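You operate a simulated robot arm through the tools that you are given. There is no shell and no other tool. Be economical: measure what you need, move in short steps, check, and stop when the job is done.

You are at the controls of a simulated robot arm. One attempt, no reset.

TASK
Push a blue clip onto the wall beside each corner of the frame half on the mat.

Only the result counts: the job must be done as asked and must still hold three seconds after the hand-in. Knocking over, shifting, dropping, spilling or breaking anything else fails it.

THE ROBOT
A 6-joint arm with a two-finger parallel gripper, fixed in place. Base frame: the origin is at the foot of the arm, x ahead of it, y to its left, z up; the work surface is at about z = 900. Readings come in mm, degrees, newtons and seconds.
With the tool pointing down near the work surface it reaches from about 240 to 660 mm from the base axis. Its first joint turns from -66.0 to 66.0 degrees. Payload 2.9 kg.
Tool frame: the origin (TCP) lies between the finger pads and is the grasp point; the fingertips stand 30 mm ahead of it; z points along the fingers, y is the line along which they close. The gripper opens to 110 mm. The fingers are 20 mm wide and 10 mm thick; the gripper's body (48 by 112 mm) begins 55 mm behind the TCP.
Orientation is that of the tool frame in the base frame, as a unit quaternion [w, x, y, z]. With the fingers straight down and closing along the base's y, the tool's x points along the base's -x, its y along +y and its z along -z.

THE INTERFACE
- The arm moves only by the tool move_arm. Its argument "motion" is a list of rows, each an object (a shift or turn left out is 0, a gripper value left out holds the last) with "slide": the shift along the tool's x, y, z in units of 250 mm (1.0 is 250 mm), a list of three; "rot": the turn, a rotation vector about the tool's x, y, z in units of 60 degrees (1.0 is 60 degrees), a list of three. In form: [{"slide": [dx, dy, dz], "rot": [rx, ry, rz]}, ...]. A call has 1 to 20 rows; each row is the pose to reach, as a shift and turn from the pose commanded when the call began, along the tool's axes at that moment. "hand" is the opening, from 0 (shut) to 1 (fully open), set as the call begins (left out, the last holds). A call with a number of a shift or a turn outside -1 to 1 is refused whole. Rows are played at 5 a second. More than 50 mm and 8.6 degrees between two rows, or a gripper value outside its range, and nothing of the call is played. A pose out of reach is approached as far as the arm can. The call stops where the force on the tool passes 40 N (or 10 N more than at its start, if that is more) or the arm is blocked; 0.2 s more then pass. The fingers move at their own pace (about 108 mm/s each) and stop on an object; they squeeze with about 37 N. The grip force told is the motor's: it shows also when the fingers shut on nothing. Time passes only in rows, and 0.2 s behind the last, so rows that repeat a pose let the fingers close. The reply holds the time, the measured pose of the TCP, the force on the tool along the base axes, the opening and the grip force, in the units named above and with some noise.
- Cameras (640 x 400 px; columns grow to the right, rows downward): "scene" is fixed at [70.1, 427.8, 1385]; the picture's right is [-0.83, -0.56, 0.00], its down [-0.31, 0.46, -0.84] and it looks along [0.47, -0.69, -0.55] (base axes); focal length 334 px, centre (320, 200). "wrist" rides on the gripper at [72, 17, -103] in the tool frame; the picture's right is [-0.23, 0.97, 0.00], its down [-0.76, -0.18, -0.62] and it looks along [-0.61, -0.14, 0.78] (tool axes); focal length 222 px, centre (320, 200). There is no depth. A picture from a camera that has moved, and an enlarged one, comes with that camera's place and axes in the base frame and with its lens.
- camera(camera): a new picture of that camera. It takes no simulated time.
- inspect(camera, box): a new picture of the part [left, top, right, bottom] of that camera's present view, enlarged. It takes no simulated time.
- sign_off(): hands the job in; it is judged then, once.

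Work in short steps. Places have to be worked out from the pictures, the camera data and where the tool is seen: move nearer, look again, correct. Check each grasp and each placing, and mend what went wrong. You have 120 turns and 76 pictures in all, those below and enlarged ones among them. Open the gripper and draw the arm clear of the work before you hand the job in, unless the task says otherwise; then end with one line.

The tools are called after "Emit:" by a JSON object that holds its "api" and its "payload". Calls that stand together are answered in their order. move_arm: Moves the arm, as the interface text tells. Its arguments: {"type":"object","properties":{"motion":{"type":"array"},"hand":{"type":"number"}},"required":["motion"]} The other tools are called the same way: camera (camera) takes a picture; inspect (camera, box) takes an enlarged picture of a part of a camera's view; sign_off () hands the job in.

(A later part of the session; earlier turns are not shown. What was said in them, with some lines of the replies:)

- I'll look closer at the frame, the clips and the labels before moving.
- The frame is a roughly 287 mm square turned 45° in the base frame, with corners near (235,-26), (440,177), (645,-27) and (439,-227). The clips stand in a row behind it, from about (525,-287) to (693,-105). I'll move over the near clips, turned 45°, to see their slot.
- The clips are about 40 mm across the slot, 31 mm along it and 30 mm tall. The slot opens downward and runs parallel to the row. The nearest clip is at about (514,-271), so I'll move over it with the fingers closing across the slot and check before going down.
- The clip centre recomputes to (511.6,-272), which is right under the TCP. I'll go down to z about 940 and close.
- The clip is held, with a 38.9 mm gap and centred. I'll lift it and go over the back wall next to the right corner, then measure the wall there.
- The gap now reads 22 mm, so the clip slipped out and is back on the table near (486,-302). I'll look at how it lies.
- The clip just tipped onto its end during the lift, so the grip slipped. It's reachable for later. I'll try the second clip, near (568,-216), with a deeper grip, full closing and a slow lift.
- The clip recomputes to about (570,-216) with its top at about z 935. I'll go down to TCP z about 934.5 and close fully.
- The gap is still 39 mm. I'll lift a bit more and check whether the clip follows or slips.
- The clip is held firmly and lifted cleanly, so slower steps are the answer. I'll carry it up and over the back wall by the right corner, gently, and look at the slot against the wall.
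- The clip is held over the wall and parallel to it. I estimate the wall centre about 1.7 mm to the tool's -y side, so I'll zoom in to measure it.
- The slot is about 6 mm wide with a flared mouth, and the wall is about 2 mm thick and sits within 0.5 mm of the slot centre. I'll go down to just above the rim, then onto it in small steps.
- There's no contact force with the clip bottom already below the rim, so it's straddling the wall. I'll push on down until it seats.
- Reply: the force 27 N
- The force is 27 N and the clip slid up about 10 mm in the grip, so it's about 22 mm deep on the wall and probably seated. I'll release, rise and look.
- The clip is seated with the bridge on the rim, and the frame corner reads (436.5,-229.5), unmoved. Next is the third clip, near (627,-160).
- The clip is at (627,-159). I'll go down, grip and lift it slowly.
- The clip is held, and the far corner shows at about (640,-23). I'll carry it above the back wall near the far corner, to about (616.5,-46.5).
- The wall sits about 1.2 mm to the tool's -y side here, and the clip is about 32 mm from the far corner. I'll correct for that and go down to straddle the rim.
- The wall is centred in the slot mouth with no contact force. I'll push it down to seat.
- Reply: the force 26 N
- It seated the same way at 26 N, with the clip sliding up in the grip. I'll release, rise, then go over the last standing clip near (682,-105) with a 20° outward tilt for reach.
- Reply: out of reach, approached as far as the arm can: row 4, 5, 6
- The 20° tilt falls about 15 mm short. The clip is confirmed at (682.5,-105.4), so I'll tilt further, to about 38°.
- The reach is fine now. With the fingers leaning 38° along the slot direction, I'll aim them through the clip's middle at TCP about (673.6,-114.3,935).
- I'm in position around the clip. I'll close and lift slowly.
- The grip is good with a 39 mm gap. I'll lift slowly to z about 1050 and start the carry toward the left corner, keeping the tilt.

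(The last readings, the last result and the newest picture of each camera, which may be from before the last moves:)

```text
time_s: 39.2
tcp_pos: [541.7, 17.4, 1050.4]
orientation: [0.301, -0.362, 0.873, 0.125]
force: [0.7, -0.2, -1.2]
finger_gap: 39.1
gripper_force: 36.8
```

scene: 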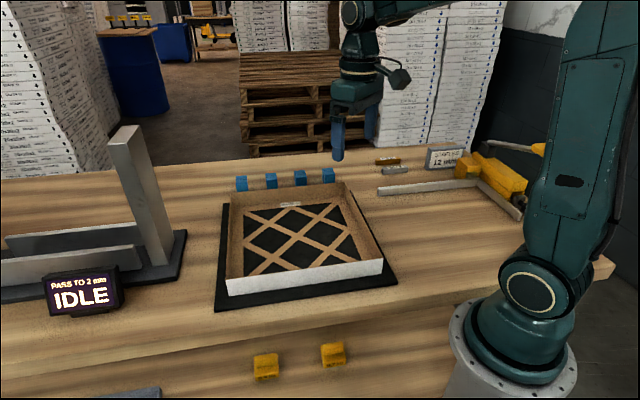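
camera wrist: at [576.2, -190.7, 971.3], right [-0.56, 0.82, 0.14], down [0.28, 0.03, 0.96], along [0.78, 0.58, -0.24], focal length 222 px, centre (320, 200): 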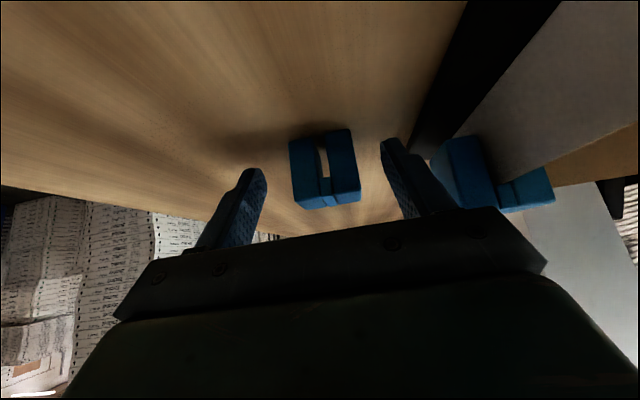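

Still held. I'll continue to a hover above the front wall by the left corner.

Emit:
{"api": "move_arm", "payload": {"motion": [{"slide": [0, 0.09, 0]}, {"slide": [0, 0.19, 0]}, {"slide": [0, 0.29, 0]}, {"slide": [0, 0.39, 0]}, {"slide": [0, 0.49, 0]}, {"slide": [0, 0.59, 0]}, {"slide": [0.02, 0.68, 0.02]}, {"slide": [0.06, 0.74, 0.06]}, {"slide": [0.108, 0.756, 0.108]}, {"slide": [0.108, 0.756, 0.108]}]}}

Emit:
{"api": "camera", "payload": {"camera": "wrist"}}

Emit:
{"api": "inspect", "payload": {"camera": "wrist", "box": [270, 60, 366, 220]}}

Emit:
{"api": "inspect", "payload": {"camera": "scene", "box": [180, 200, 308, 300]}}

```text
time_s: 41.4
tcp_pos: [401.2, 144.5, 1011.0]
orientation: [0.301, -0.362, 0.874, 0.125]
force: [0.6, 0.2, -0.8]
finger_gap: 38.7
gripper_force: 37.2
```

```text
34 pictures are left
camera wrist: at [304.0, 70.6, 1046.7], right [-0.56, 0.82, 0.14], down [0.28, 0.03, 0.96], along [0.78, 0.58, -0.24], focal length 222 px, centre (320, 200)
```

wrist: 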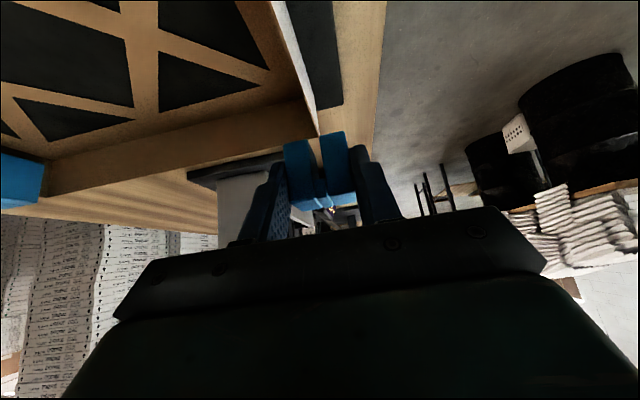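

```text
2.50 times, centred on (318, 140) of wrist
camera zoom: at [304.0, 70.6, 1046.7], right [-0.56, 0.82, 0.14], down [0.28, 0.03, 0.96], along [0.78, 0.58, -0.24], focal length 555 px, centre (325, 350)
```

zoom: 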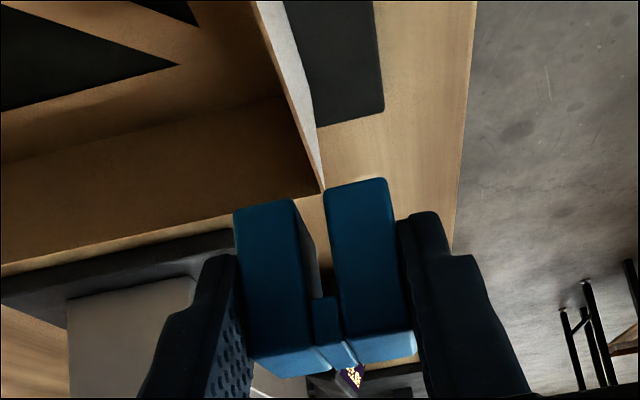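

```text
4.00 times, centred on (244, 250) of scene
camera zoom: at [70.1, 427.8, 1385.0], right [-0.83, -0.56, 0.0], down [-0.31, 0.46, -0.84], along [0.47, -0.69, -0.55], focal length 1337 px, centre (624, 0)
```

zoom: 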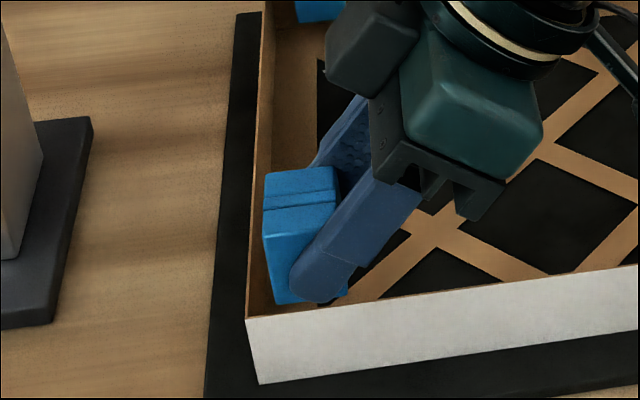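

I'll zoom in on the slot mouth and the wall to get the lateral offset.

Emit:
{"api": "inspect", "payload": {"camera": "wrist", "box": [288, 70, 352, 150]}}

Emit:
{"api": "inspect", "payload": {"camera": "wrist", "box": [270, 0, 334, 72]}}

```text
5.00 times, centred on (320, 110) of wrist
camera zoom: at [304.0, 70.6, 1046.7], right [-0.56, 0.82, 0.14], down [0.28, 0.03, 0.96], along [0.78, 0.58, -0.24], focal length 1111 px, centre (320, 650)
```

zoom: 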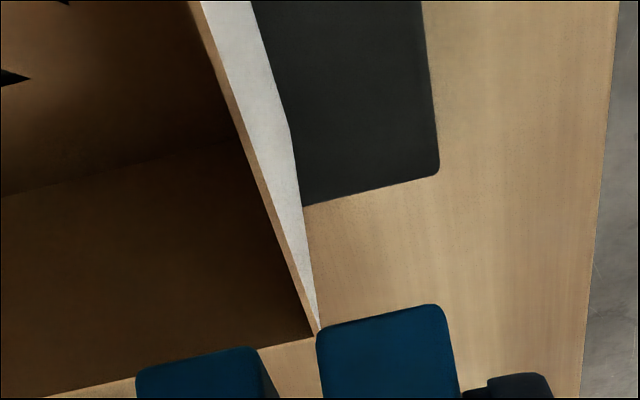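

```text
5.56 times, centred on (302, 36) of wrist
camera zoom: at [304.0, 70.6, 1046.7], right [-0.56, 0.82, 0.14], down [0.28, 0.03, 0.96], along [0.78, 0.58, -0.24], focal length 1234 px, centre (420, 1111)
```

zoom: 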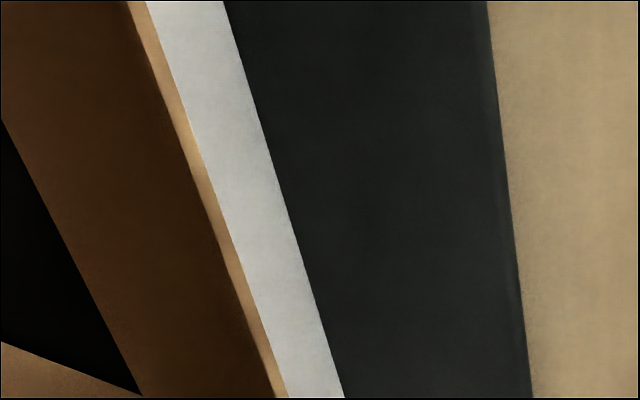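

The wall centre is about 1.9 mm to tool -y of the slot, and the clip is about 40 mm from the corner. I'll shift 8 mm along the wall and 1.9 mm sideways, then go down until the slot straddles the rim.

Emit:
{"api": "move_arm", "payload": {"motion": [{"slide": [-0.025, -0.0076, 0.02]}, {"slide": [0.0, -0.0076, 0.052]}, {"slide": [0.03, -0.0076, 0.09]}, {"slide": [0.043, -0.0076, 0.107]}, {"slide": [0.043, -0.0076, 0.107]}]}}

Emit:
{"api": "inspect", "payload": {"camera": "wrist", "box": [270, 40, 366, 160]}}

```text
time_s: 42.6
tcp_pos: [409.0, 151.0, 983.2]
orientation: [0.3, -0.362, 0.874, 0.124]
force: [0.7, 0.1, -1.2]
finger_gap: 38.7
gripper_force: 37.0
```

```text
3.33 times, centred on (318, 100) of wrist
camera zoom: at [312.3, 75.6, 1019.9], right [-0.56, 0.82, 0.14], down [0.28, 0.03, 0.96], along [0.78, 0.58, -0.24], focal length 740 px, centre (327, 533)
```

zoom: 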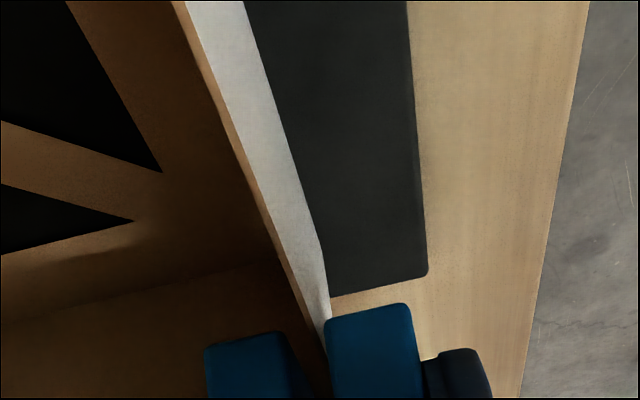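

The wall now looks slightly right of the slot centre at rim height. I'll zoom in.

Emit:
{"api": "inspect", "payload": {"camera": "wrist", "box": [296, 115, 344, 150]}}

```text
11.43 times, centred on (320, 132) of wrist
camera zoom: at [312.3, 75.6, 1019.9], right [-0.56, 0.82, 0.14], down [0.28, 0.03, 0.96], along [0.78, 0.58, -0.24], focal length 2538 px, centre (320, 971)
```

zoom: 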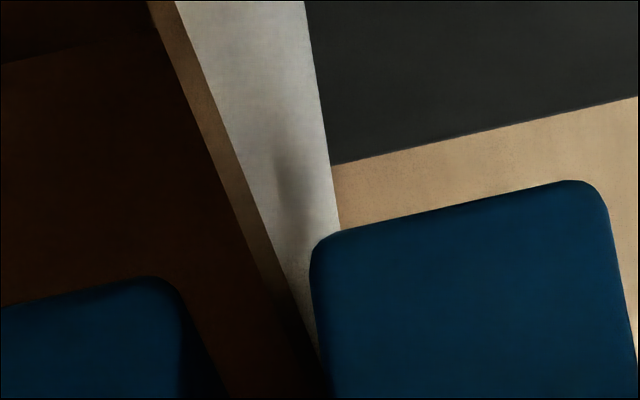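

At rim height the wall is about 1.3 mm right of the slot centre. I'll nudge +1 mm, go down 8 mm and look again.

Emit:
{"api": "move_arm", "payload": {"motion": [{"slide": [0, 0.004, 0]}, {"slide": [0.01, 0.004, 0.0126]}, {"slide": [0.0197, 0.004, 0.0252]}, {"slide": [0.0197, 0.004, 0.0252]}]}}

Emit:
{"api": "inspect", "payload": {"camera": "wrist", "box": [290, 95, 354, 150]}}

```text
time_s: 43.6
tcp_pos: [410.2, 152.7, 975.7]
orientation: [0.301, -0.362, 0.874, 0.124]
force: [0.1, -0.1, 0.0]
finger_gap: 39.0
gripper_force: 37.4
```

```text
7.27 times, centred on (322, 122) of wrist
camera zoom: at [312.3, 76.9, 1012.0], right [-0.56, 0.82, 0.14], down [0.28, 0.03, 0.96], along [0.78, 0.58, -0.24], focal length 1615 px, centre (306, 764)
```

zoom: 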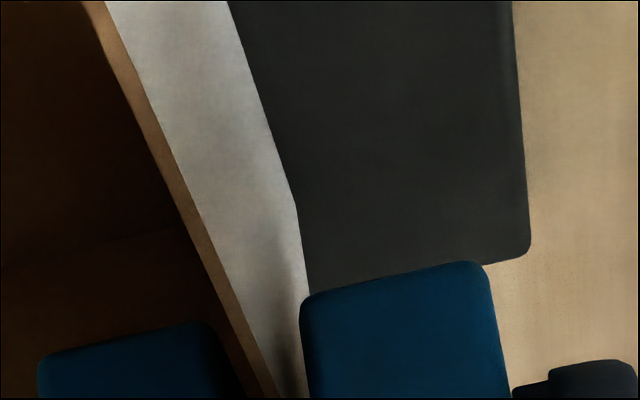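

The rim runs cleanly between the jaws now, so I'll push down to seat.

Emit:
{"api": "move_arm", "payload": {"motion": [{"slide": [0.01, 0, 0.0126]}, {"slide": [0.0197, 0, 0.0252]}, {"slide": [0.0296, 0, 0.0377]}, {"slide": [0.0394, 0, 0.0503]}, {"slide": [0.0468, 0, 0.0597]}, {"slide": [0.0542, 0, 0.0692]}, {"slide": [0.0616, 0, 0.0786]}, {"slide": [0.0616, 0, 0.0786]}]}}

Emit:
{"api": "inspect", "payload": {"camera": "wrist", "box": [250, 80, 390, 230]}}

Emit:
{"api": "inspect", "payload": {"camera": "scene", "box": [180, 200, 308, 300]}}

```text
time_s: 45.4
tcp_pos: [411.2, 153.2, 953.8]
orientation: [0.304, -0.362, 0.872, 0.124]
force: [2.8, 3.8, 25.6]
finger_gap: 39.3
gripper_force: 37.0
```

```text
2.67 times, centred on (320, 155) of wrist
camera zoom: at [313.4, 78.1, 988.3], right [-0.56, 0.81, 0.14], down [0.27, 0.03, 0.96], along [0.78, 0.58, -0.24], focal length 592 px, centre (320, 320)
```

zoom: 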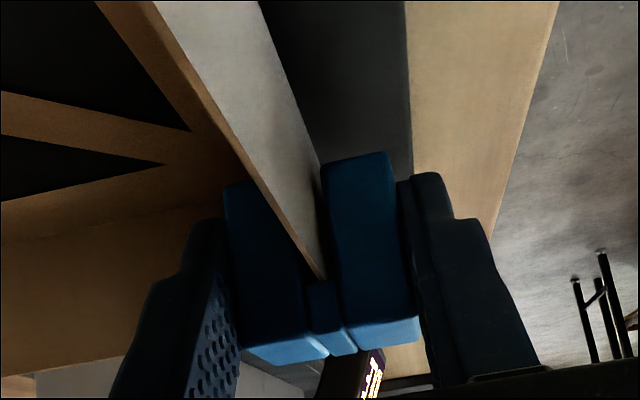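

```text
4.00 times, centred on (244, 250) of scene
camera zoom: at [69.8, 427.8, 1385.1], right [-0.83, -0.56, 0.0], down [-0.31, 0.46, -0.84], along [0.47, -0.69, -0.55], focal length 1337 px, centre (624, 0)
```

zoom: 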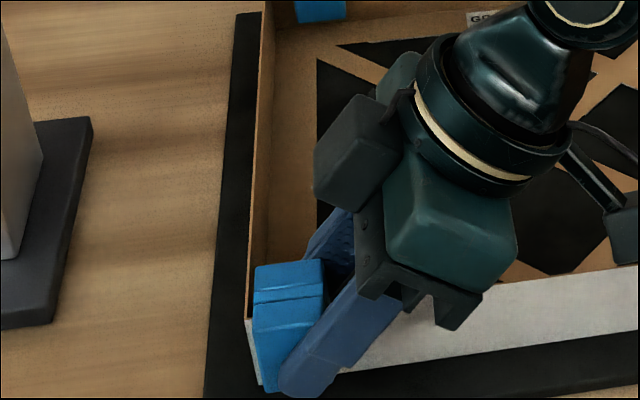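

It's seated with the bridge on the rim at 26 N. I'll release, rise, check it, then turn to the fallen clip.

Emit:
{"api": "move_arm", "payload": {"motion": [{"slide": [0, 0, 0]}, {"slide": [0, 0, 0]}, {"slide": [-0.03, 0, -0.04]}, {"slide": [-0.08, 0, -0.102]}, {"slide": [-0.16, 0, -0.205]}, {"slide": [-0.24, 0, -0.306]}, {"slide": [-0.32, 0, -0.408]}, {"slide": [-0.32, 0, -0.408]}], "hand": 0.65}}

Emit:
{"api": "camera", "payload": {"camera": "scene"}}

Emit:
{"api": "inspect", "payload": {"camera": "scene", "box": [200, 225, 296, 305]}}

```text
time_s: 47.2
tcp_pos: [411.3, 152.9, 1080.0]
orientation: [0.301, -0.361, 0.873, 0.125]
force: [0.1, 0.1, -1.1]
finger_gap: 71.5
gripper_force: 0.0
```

```text
24 pictures are left
```

scene: 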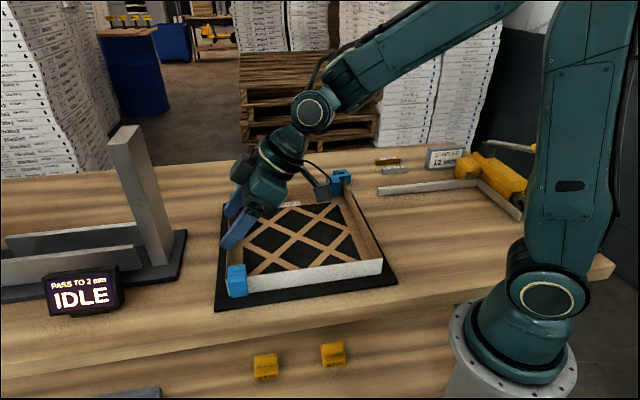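

```text
5.00 times, centred on (248, 265) of scene
camera zoom: at [70.1, 427.8, 1385.0], right [-0.83, -0.56, 0.0], down [-0.31, 0.46, -0.84], along [0.47, -0.69, -0.55], focal length 1672 px, centre (680, -125)
```

zoom: 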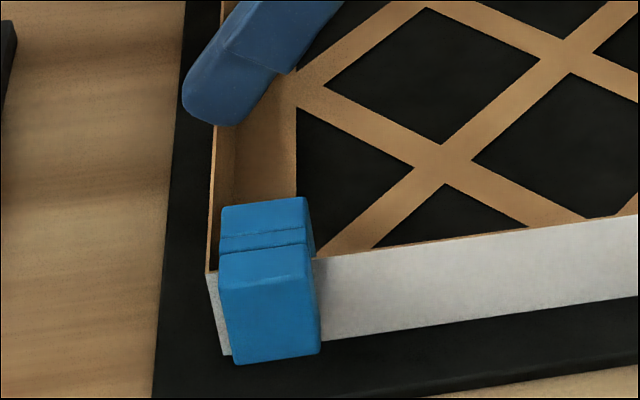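

All three are seated properly. Next is the fallen clip at about (485,-299), lying with its slot opening along +u. I'll grip it with the outward tilt, swing to an inward tilt and set it down upright. First I'll travel over there.

Emit:
{"api": "move_arm", "payload": {"motion": [{"slide": [0.083, -0.125, -0.048]}, {"slide": [0.165, -0.249, -0.096]}, {"slide": [0.248, -0.374, -0.143]}, {"slide": [0.331, -0.498, -0.191]}, {"slide": [0.413, -0.622, -0.239]}, {"slide": [0.496, -0.747, -0.287]}, {"slide": [0.496, -0.747, -0.287]}], "hand": 0.72}}

Emit:
{"api": "move_arm", "payload": {"motion": [{"slide": [0.083, -0.125, -0.048], "rot": [-0.01, 0, -0.013]}, {"slide": [0.165, -0.249, -0.096], "rot": [-0.02, 0, -0.026]}, {"slide": [0.248, -0.374, -0.143], "rot": [-0.03, 0, -0.039]}, {"slide": [0.331, -0.498, -0.191], "rot": [-0.04, 0, -0.052]}, {"slide": [0.413, -0.622, -0.239], "rot": [-0.051, 0, -0.0655]}, {"slide": [0.496, -0.747, -0.287], "rot": [-0.051, 0, -0.0655]}, {"slide": [0.496, -0.747, -0.287], "rot": [-0.051, 0, -0.0655]}]}}

Emit:
{"api": "camera", "payload": {"camera": "wrist"}}

```text
time_s: 48.8
tcp_pos: [439.7, -78.5, 1060.4]
orientation: [0.3, -0.362, 0.874, 0.125]
force: [0.1, 0.2, 0.0]
finger_gap: 79.5
gripper_force: 0.0
```

```text
time_s: 50.4
tcp_pos: [473.0, -308.3, 1042.3]
orientation: [0.295, -0.4, 0.857, 0.138]
force: [-0.3, 0.3, 0.3]
finger_gap: 79.2
gripper_force: 0.0
```

```text
22 pictures are left
camera wrist: at [382.5, -390.0, 1077.9], right [-0.63, 0.76, 0.14], down [0.28, 0.05, 0.96], along [0.73, 0.64, -0.24], focal length 222 px, centre (320, 200)
```

wrist: 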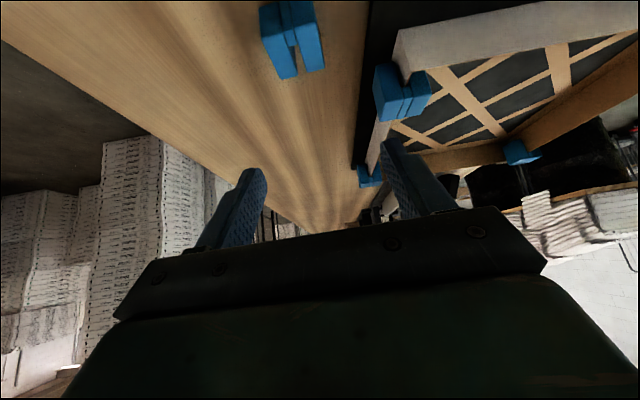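

The fallen clip is confirmed around (485.5,-301.5) with the opening away from the camera. I'll go down with the tilted fingers either side of it.

Emit:
{"api": "move_arm", "payload": {"motion": [{"slide": [0.06, -0.021, 0.075]}, {"slide": [0.12, -0.021, 0.148]}, {"slide": [0.18, -0.021, 0.22]}, {"slide": [0.23, -0.021, 0.28]}, {"slide": [0.26, -0.021, 0.316]}, {"slide": [0.274, -0.021, 0.334]}, {"slide": [0.274, -0.021, 0.334]}]}}

Emit:
{"api": "camera", "payload": {"camera": "wrist"}}

```text
time_s: 52.0
tcp_pos: [473.6, -318.9, 934.6]
orientation: [0.295, -0.399, 0.857, 0.137]
force: [-0.2, -1.0, 0.5]
finger_gap: 79.0
gripper_force: 0.0
```

```text
21 pictures are left
camera wrist: at [383.0, -400.8, 970.3], right [-0.63, 0.76, 0.14], down [0.28, 0.05, 0.96], along [0.73, 0.64, -0.24], focal length 222 px, centre (320, 200)
```

wrist: 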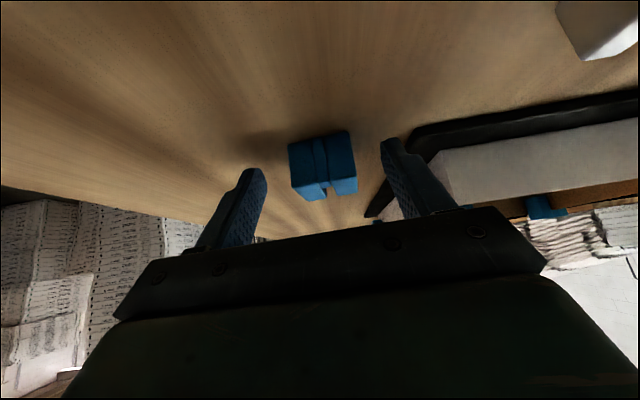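

The clip is between the fingers. I'll shift 5 mm further along u to centre on it and close.

Emit:
{"api": "move_arm", "payload": {"motion": [{"slide": [-0.016, 0, 0.012]}, {"slide": [-0.016, 0, 0.012]}]}}

Emit:
{"api": "move_arm", "payload": {"motion": [{"slide": [0, 0, 0]}, {"slide": [0, 0, 0]}, {"slide": [0, 0, 0]}, {"slide": [0, 0, 0]}], "hand": 0}}

Emit:
{"api": "move_arm", "payload": {"motion": [{"slide": [-0.01, 0, -0.013]}, {"slide": [-0.035, 0, -0.045]}, {"slide": [-0.085, 0, -0.108]}, {"slide": [-0.135, 0, -0.172]}, {"slide": [-0.185, 0, -0.236]}, {"slide": [-0.185, 0, -0.236]}]}}

Emit:
{"api": "camera", "payload": {"camera": "wrist"}}

```text
time_s: 52.6
tcp_pos: [477.5, -314.7, 936.0]
orientation: [0.295, -0.4, 0.857, 0.137]
force: [0.2, 0.4, -0.4]
finger_gap: 79.4
gripper_force: 0.1
```

```text
time_s: 53.6
tcp_pos: [478.2, -314.9, 934.1]
orientation: [0.295, -0.4, 0.857, 0.138]
force: [0.0, 0.9, 0.7]
finger_gap: 38.8
gripper_force: 37.3
```

```text
time_s: 55.0
tcp_pos: [476.9, -313.3, 1012.2]
orientation: [0.296, -0.4, 0.857, 0.137]
force: [0.2, -0.1, -0.5]
finger_gap: 39.1
gripper_force: 36.9
```

```text
20 pictures are left
camera wrist: at [387.0, -396.4, 1048.2], right [-0.63, 0.76, 0.14], down [0.28, 0.05, 0.96], along [0.73, 0.64, -0.24], focal length 222 px, centre (320, 200)
```

wrist: 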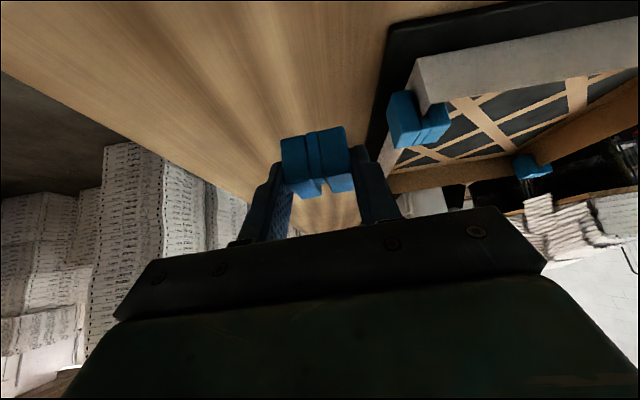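

Held. I'll swing the tool from the outward lean to an inward lean so the slot opening turns downward.

Emit:
{"api": "move_arm", "payload": {"motion": [{"rot": [0, 0.125, 0]}, {"rot": [0, 0.25, 0]}, {"rot": [0, 0.375, 0]}, {"rot": [0, 0.5, 0]}, {"rot": [0, 0.625, 0]}, {"rot": [0, 0.75, 0]}, {"rot": [0, 0.875, 0]}, {"rot": [0, 1.0, 0]}, {"rot": [0, 1.0, 0]}]}}

Emit:
{"api": "move_arm", "payload": {"motion": [{"rot": [0, 0.1, 0]}, {"rot": [0, 0.2, 0]}, {"rot": [0, 0.3, 0]}, {"rot": [0, 0.4, 0]}, {"rot": [0, 0.4, 0]}]}}

Emit:
{"api": "inspect", "payload": {"camera": "scene", "box": [260, 90, 420, 230]}}

```text
time_s: 57.0
tcp_pos: [477.6, -314.5, 1008.4]
orientation: [-0.174, -0.414, 0.89, -0.082]
force: [-0.2, -0.5, -0.6]
finger_gap: 38.9
gripper_force: 37.1
```

```text
time_s: 58.2
tcp_pos: [440.0, -310.1, 990.7]
orientation: [-0.353, -0.39, 0.834, -0.167]
force: [0.3, 0.1, -0.1]
finger_gap: 39.0
gripper_force: 36.9
out of reach, approached as far as the arm can: row 2, 3, 4, 5
```

```text
2.86 times, centred on (340, 160) of scene
camera zoom: at [70.1, 427.8, 1385.0], right [-0.83, -0.56, 0.0], down [-0.31, 0.46, -0.84], along [0.47, -0.69, -0.55], focal length 955 px, centre (263, 314)
```

zoom: 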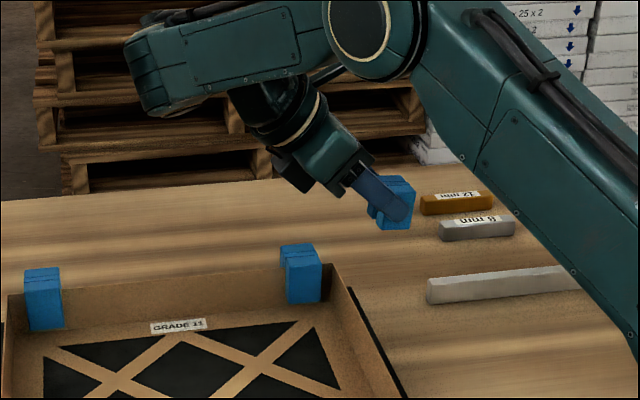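

The clip is now close to upright (tool at -46°) at TCP (440,-310,991), and the table below is free. I'll lower it in steps and watch the force.

Emit:
{"api": "move_arm", "payload": {"motion": [{"slide": [-0.03, 0, 0.029]}, {"slide": [-0.06, 0, 0.058]}, {"slide": [-0.09, 0, 0.087]}, {"slide": [-0.115, 0, 0.111]}, {"slide": [-0.115, 0, 0.111]}]}}

Emit:
{"api": "inspect", "payload": {"camera": "scene", "box": [310, 130, 422, 210]}}

```text
time_s: 59.4
tcp_pos: [442.7, -310.6, 951.0]
orientation: [-0.354, -0.389, 0.834, -0.165]
force: [0.1, -0.4, 0.0]
finger_gap: 38.7
gripper_force: 37.3
```

```text
5.00 times, centred on (366, 170) of scene
camera zoom: at [70.1, 427.8, 1385.0], right [-0.83, -0.56, 0.0], down [-0.31, 0.46, -0.84], along [0.47, -0.69, -0.55], focal length 1672 px, centre (90, 350)
```

zoom: 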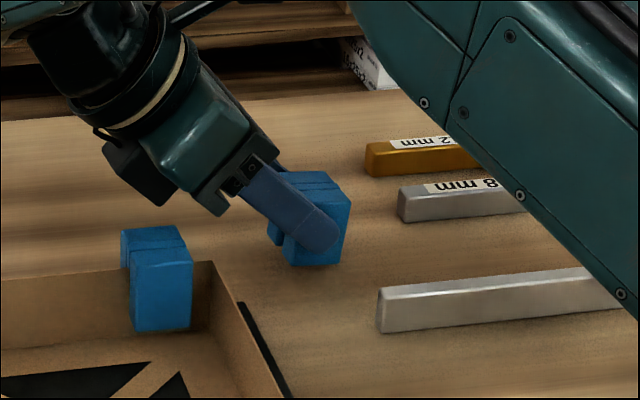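

The clip is nearly vertical and just above the table. I'll lower it in small steps.

Emit:
{"api": "move_arm", "payload": {"motion": [{"slide": [-0.012, 0, 0.011]}, {"slide": [-0.023, 0, 0.022]}, {"slide": [-0.032, 0, 0.031]}, {"slide": [-0.04, 0, 0.039]}, {"slide": [-0.046, 0, 0.044]}, {"slide": [-0.046, 0, 0.044]}]}}

Emit:
{"api": "inspect", "payload": {"camera": "scene", "box": [335, 150, 415, 200]}}

```text
time_s: 60.8
tcp_pos: [445.1, -311.4, 935.4]
orientation: [-0.355, -0.387, 0.835, -0.166]
force: [-2.6, 5.7, 24.1]
finger_gap: 39.0
gripper_force: 36.4
```

```text
8.00 times, centred on (375, 175) of scene
camera zoom: at [69.7, 428.2, 1384.9], right [-0.83, -0.56, 0.0], down [-0.31, 0.46, -0.84], along [0.47, -0.69, -0.55], focal length 2675 px, centre (-120, 400)
```

zoom: 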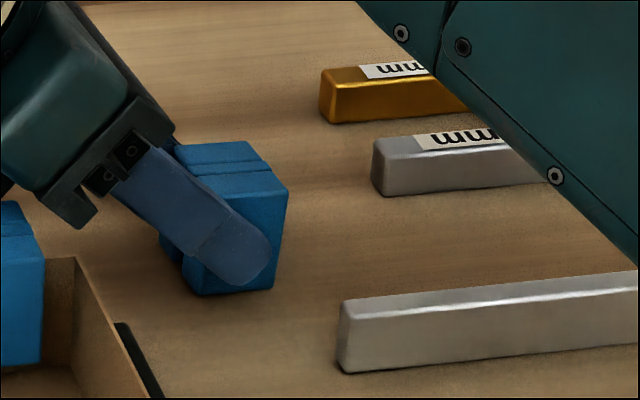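

It's standing on the table. I'll release, rise straight up and turn the tool back to vertical.

Emit:
{"api": "move_arm", "payload": {"motion": [{"slide": [0, 0, 0]}, {"slide": [0, 0, 0]}, {"slide": [0.03, 0, -0.029]}, {"slide": [0.1, 0, -0.097]}, {"slide": [0.2, 0, -0.193]}, {"slide": [0.288, 0, -0.278]}, {"slide": [0.288, 0, -0.278]}], "hand": 0.72}}

Emit:
{"api": "move_arm", "payload": {"motion": [{"rot": [0, -0.13, 0]}, {"rot": [0, -0.26, 0]}, {"rot": [0, -0.39, 0]}, {"rot": [0, -0.52, 0]}, {"rot": [0, -0.65, 0]}, {"rot": [0, -0.767, 0]}, {"rot": [0, -0.767, 0]}]}}

Emit:
{"api": "camera", "payload": {"camera": "wrist"}}

```text
time_s: 62.4
tcp_pos: [423.9, -309.5, 1021.6]
orientation: [-0.352, -0.391, 0.834, -0.167]
force: [-0.3, 0.3, 1.0]
finger_gap: 78.9
gripper_force: 0.0
out of reach, approached as far as the arm can: row 5, 6, 7
```

```text
time_s: 64.0
tcp_pos: [422.1, -310.2, 1022.3]
orientation: [0.001, -0.422, 0.907, 0.0]
force: [0.2, -0.3, 0.1]
finger_gap: 79.2
gripper_force: 0.1
```

```text
16 pictures are left
camera wrist: at [363.3, -355.1, 1124.2], right [-0.6, 0.8, 0.0], down [0.63, 0.47, 0.62], along [0.5, 0.37, -0.78], focal length 222 px, centre (320, 200)
```

wrist: 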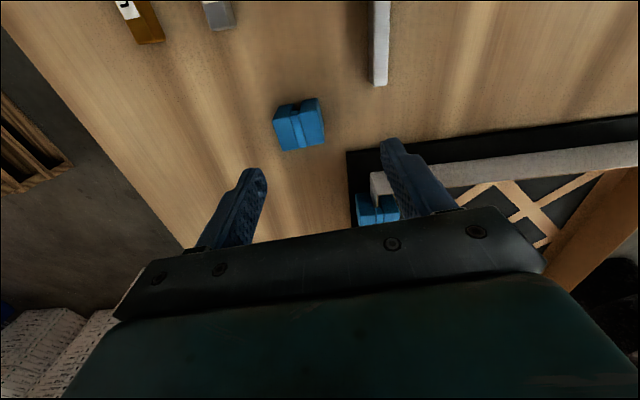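

The clip stands upright at about (430,-326), aligned with the tool. I'll go down, grip and lift slowly.

Emit:
{"api": "move_arm", "payload": {"motion": [{"slide": [0.027, -0.066, 0.06]}, {"slide": [0.027, -0.066, 0.15]}, {"slide": [0.027, -0.066, 0.22]}, {"slide": [0.027, -0.066, 0.28]}, {"slide": [0.027, -0.066, 0.32]}, {"slide": [0.027, -0.066, 0.34]}, {"slide": [0.027, -0.066, 0.34]}]}}

Emit:
{"api": "inspect", "payload": {"camera": "wrist", "box": [220, 80, 420, 240]}}

```text
time_s: 65.6
tcp_pos: [430.7, -325.5, 937.5]
orientation: [0.001, -0.422, 0.907, 0.0]
force: [0.2, 0.0, 0.0]
finger_gap: 79.4
gripper_force: 0.0
```

```text
2.50 times, centred on (320, 160) of wrist
camera zoom: at [371.0, -371.5, 1039.6], right [-0.6, 0.8, 0.0], down [0.63, 0.47, 0.62], along [0.5, 0.37, -0.78], focal length 555 px, centre (320, 300)
```

zoom: 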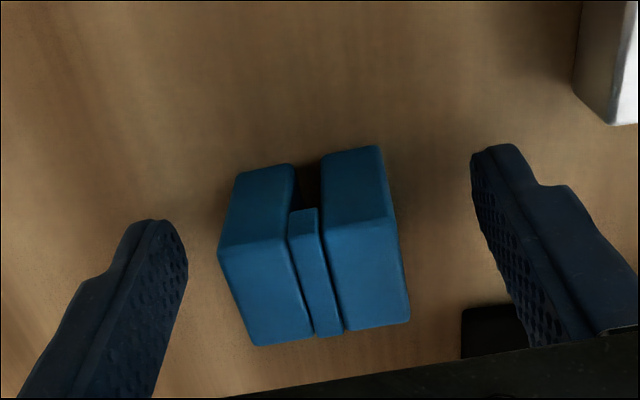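

The clip is centred and aligned. I'll shift 4 mm along u, close and lift slowly.

Emit:
{"api": "move_arm", "payload": {"motion": [{"slide": [-0.016, 0, 0]}, {"slide": [-0.016, 0, 0]}]}}

Emit:
{"api": "move_arm", "payload": {"motion": [{"slide": [0, 0, 0]}, {"slide": [0, 0, 0]}, {"slide": [0, 0, 0]}, {"slide": [0, 0, 0]}], "hand": 0}}

Emit:
{"api": "move_arm", "payload": {"motion": [{"slide": [0, 0, -0.01]}, {"slide": [0, 0, -0.03]}, {"slide": [0, 0, -0.07]}, {"slide": [0, 0, -0.13]}, {"slide": [0, 0, -0.19]}, {"slide": [0, 0, -0.25]}, {"slide": [0, 0, -0.31]}, {"slide": [0, 0, -0.37]}, {"slide": [0, 0, -0.42]}, {"slide": [0, 0, -0.42], "rot": [0, 0, 0.04]}, {"slide": [0, 0, -0.42], "rot": [0, 0, 0.082]}, {"slide": [0, 0, -0.42], "rot": [0, 0, 0.082]}]}}

```text
time_s: 66.2
tcp_pos: [433.0, -321.6, 935.6]
orientation: [0.0, -0.423, 0.906, 0.0]
force: [0.6, 0.1, 0.8]
finger_gap: 79.3
gripper_force: 0.1
```

```text
time_s: 67.2
tcp_pos: [433.0, -323.4, 936.0]
orientation: [0.001, -0.423, 0.906, 0.0]
force: [0.6, 0.0, 0.1]
finger_gap: 39.0
gripper_force: 37.1
```

```text
time_s: 69.8
tcp_pos: [433.0, -324.1, 1041.8]
orientation: [-0.001, -0.383, 0.924, 0.001]
force: [0.3, 0.6, 0.9]
finger_gap: 38.9
gripper_force: 37.4
```

Held. I'll carry it toward the near corner in two gentle legs.

Emit:
{"api": "move_arm", "payload": {"motion": [{"slide": [-0.02, 0.07, 0]}, {"slide": [-0.047, 0.16, 0]}, {"slide": [-0.073, 0.25, 0]}, {"slide": [-0.1, 0.34, 0]}, {"slide": [-0.126, 0.43, 0]}, {"slide": [-0.152, 0.52, 0]}, {"slide": [-0.18, 0.615, 0]}, {"slide": [-0.2065, 0.707, 0]}, {"slide": [-0.2065, 0.707, 0]}]}}

Emit:
{"api": "move_arm", "payload": {"motion": [{"slide": [-0.02, 0.07, 0]}, {"slide": [-0.047, 0.16, 0]}, {"slide": [-0.073, 0.25, 0]}, {"slide": [-0.1, 0.34, 0]}, {"slide": [-0.126, 0.43, 0]}, {"slide": [-0.152, 0.52, 0]}, {"slide": [-0.18, 0.615, 0.03]}, {"slide": [-0.2, 0.68, 0.07]}, {"slide": [-0.2065, 0.707, 0.1]}, {"slide": [-0.2065, 0.707, 0.1]}]}}

Emit:
{"api": "camera", "payload": {"camera": "wrist"}}

Emit:
{"api": "inspect", "payload": {"camera": "wrist", "box": [290, 90, 354, 162]}}

```text
time_s: 71.8
tcp_pos: [345.8, -160.2, 1039.9]
orientation: [0.0, -0.383, 0.924, 0.0]
force: [0.5, 0.0, 0.1]
finger_gap: 38.9
gripper_force: 36.9
```

```text
time_s: 74.0
tcp_pos: [255.7, -0.6, 1016.4]
orientation: [0.0, -0.383, 0.924, -0.001]
force: [-0.2, 0.0, 0.2]
finger_gap: 38.9
gripper_force: 36.7
```

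```text
14 pictures are left
camera wrist: at [192.4, -40.5, 1118.8], right [-0.53, 0.85, 0.0], down [0.66, 0.41, 0.62], along [0.53, 0.33, -0.78], focal length 222 px, centre (320, 200)
```

wrist: 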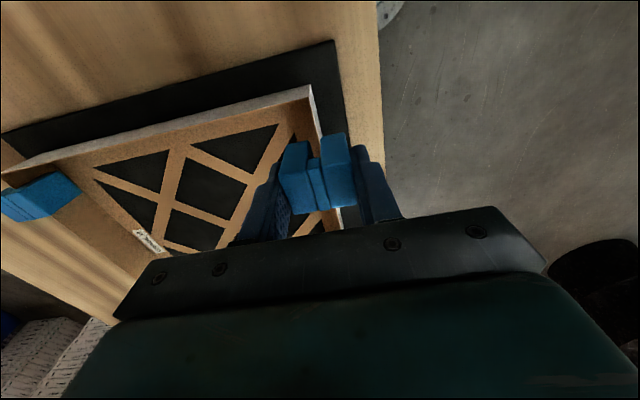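

```text
5.56 times, centred on (322, 126) of wrist
camera zoom: at [192.4, -40.5, 1118.8], right [-0.53, 0.85, 0.0], down [0.66, 0.41, 0.62], along [0.53, 0.33, -0.78], focal length 1234 px, centre (309, 611)
```

zoom: 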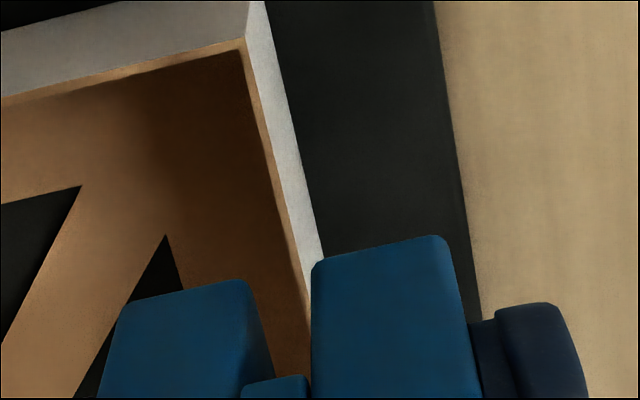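

The wall is within about 0.3 mm of the slot centre and the clip is about 32 mm from the corner. I'll go down until it straddles the rim.

Emit:
{"api": "move_arm", "payload": {"motion": [{"slide": [0, -0.001, 0.04]}, {"slide": [0, -0.001, 0.08]}, {"slide": [0, -0.001, 0.11]}, {"slide": [0, -0.001, 0.13]}, {"slide": [0, -0.001, 0.15]}, {"slide": [0, -0.001, 0.162]}, {"slide": [0, -0.001, 0.162]}]}}

Emit:
{"api": "inspect", "payload": {"camera": "wrist", "box": [270, 80, 366, 180]}}

```text
time_s: 75.6
tcp_pos: [257.5, -0.1, 976.3]
orientation: [0.0, -0.383, 0.924, 0.0]
force: [0.3, -0.2, -0.6]
finger_gap: 38.8
gripper_force: 37.2
```

```text
4.00 times, centred on (318, 130) of wrist
camera zoom: at [194.2, -41.0, 1078.7], right [-0.53, 0.85, 0.0], down [0.66, 0.41, 0.62], along [0.53, 0.33, -0.78], focal length 888 px, centre (328, 480)
```

zoom: 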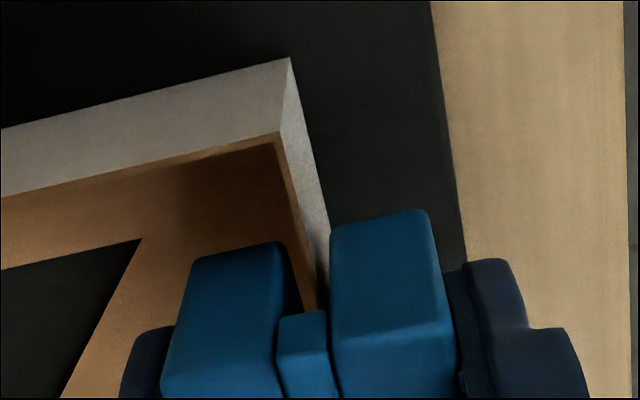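

The wall is in the slot with no force. I'll push it home.

Emit:
{"api": "move_arm", "payload": {"motion": [{"slide": [0, 0, 0.016]}, {"slide": [0, 0, 0.032]}, {"slide": [0, 0, 0.048]}, {"slide": [0, 0, 0.064]}, {"slide": [0, 0, 0.076]}, {"slide": [0, 0, 0.088]}, {"slide": [0, 0, 0.1]}, {"slide": [0, 0, 0.1]}]}}

Emit:
{"api": "inspect", "payload": {"camera": "wrist", "box": [240, 60, 400, 240]}}

```text
time_s: 77.4
tcp_pos: [257.5, 1.1, 949.5]
orientation: [0.001, -0.382, 0.924, -0.001]
force: [2.1, 0.0, 26.8]
finger_gap: 38.8
gripper_force: 36.7
```

```text
2.22 times, centred on (320, 150) of wrist
camera zoom: at [193.3, -40.3, 1053.0], right [-0.53, 0.85, 0.0], down [0.66, 0.41, 0.63], along [0.53, 0.33, -0.78], focal length 494 px, centre (320, 311)
```

zoom: 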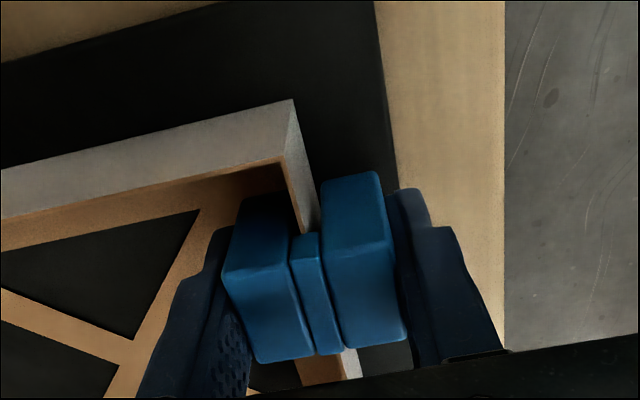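

Seated at 27 N with the clip pushed up in the grip, like the others. I'll release and rise well clear, then look over all four.

Emit:
{"api": "move_arm", "payload": {"motion": [{"slide": [0, 0, 0]}, {"slide": [0, 0, 0]}, {"slide": [0, 0, -0.05]}, {"slide": [0, 0, -0.15]}, {"slide": [0, 0, -0.3]}, {"slide": [0, 0, -0.45]}, {"slide": [0, 0, -0.6]}, {"slide": [0, 0, -0.75]}, {"slide": [0, 0, -0.75]}], "hand": 0.65}}

Emit:
{"api": "camera", "payload": {"camera": "scene"}}

Emit:
{"api": "camera", "payload": {"camera": "wrist"}}

```text
time_s: 79.4
tcp_pos: [255.6, -4.1, 1137.5]
orientation: [0.0, -0.384, 0.924, -0.001]
force: [0.4, -0.4, 0.3]
finger_gap: 71.3
gripper_force: 0.0
```

```text
10 pictures are left
```

scene: 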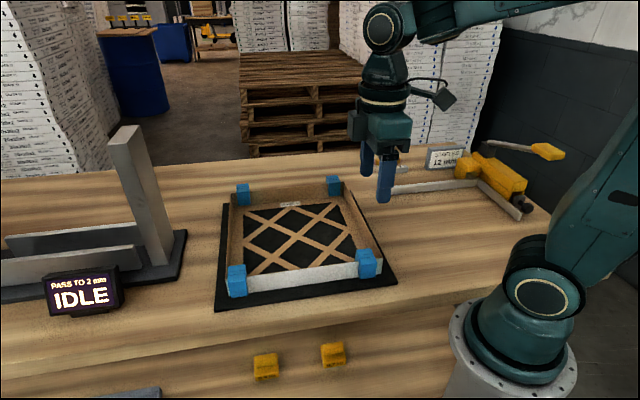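

```text
9 pictures are left
camera wrist: at [192.6, -43.6, 1239.7], right [-0.53, 0.85, 0.0], down [0.66, 0.41, 0.62], along [0.53, 0.33, -0.78], focal length 222 px, centre (320, 200)
```

wrist: 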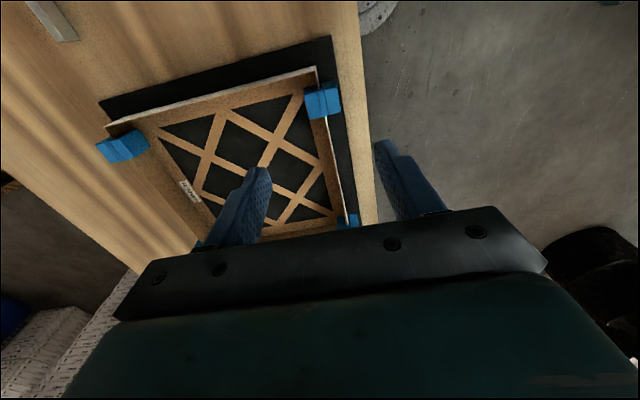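

All four corners carry a clip. I'll take one closer look at the set for seating before handing in.

Emit:
{"api": "inspect", "payload": {"camera": "scene", "box": [210, 165, 402, 305]}}

Emit:
{"api": "inspect", "payload": {"camera": "scene", "box": [340, 235, 404, 290]}}

Emit:
{"api": "inspect", "payload": {"camera": "scene", "box": [224, 170, 352, 215]}}

```text
2.86 times, centred on (306, 235) of scene
camera zoom: at [70.1, 427.8, 1385.0], right [-0.83, -0.56, 0.0], down [-0.31, 0.46, -0.84], along [0.47, -0.69, -0.55], focal length 955 px, centre (360, 100)
```

zoom: 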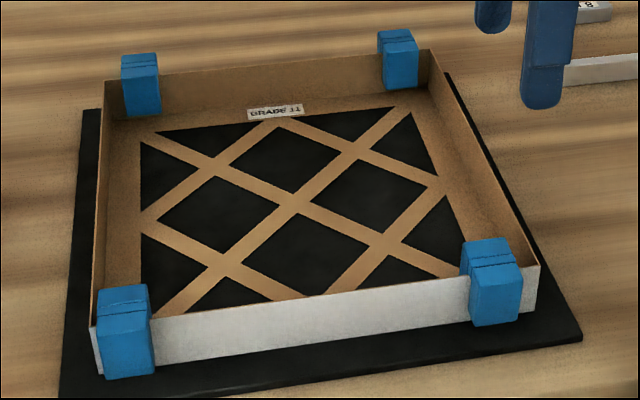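

```text
7.27 times, centred on (372, 262) of scene
camera zoom: at [70.1, 427.8, 1385.0], right [-0.83, -0.56, 0.0], down [-0.31, 0.46, -0.84], along [0.47, -0.69, -0.55], focal length 2432 px, centre (-58, -254)
```

zoom: 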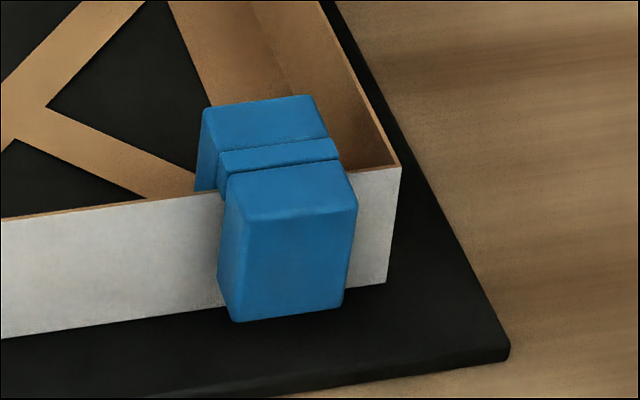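

```text
5.00 times, centred on (288, 192) of scene
camera zoom: at [70.1, 427.8, 1385.0], right [-0.83, -0.56, 0.0], down [-0.31, 0.46, -0.84], along [0.47, -0.69, -0.55], focal length 1672 px, centre (480, 238)
```

zoom: 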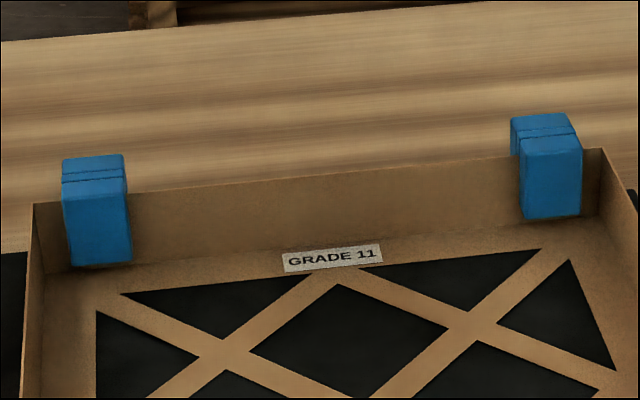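

All four clips sit square and fully down beside the corners. The frame hasn't moved, and the gripper is open and clear, so I'm handing in.

Emit:
{"api": "sign_off", "payload": {}}

```text
The job is handed in.
```

All four blue clips are pushed onto the frame walls, one beside each corner. One clip tipped over on the table during my first lift, so I stood it back up before fitting it. The frame hadn't moved and the arm was clear when I handed in.
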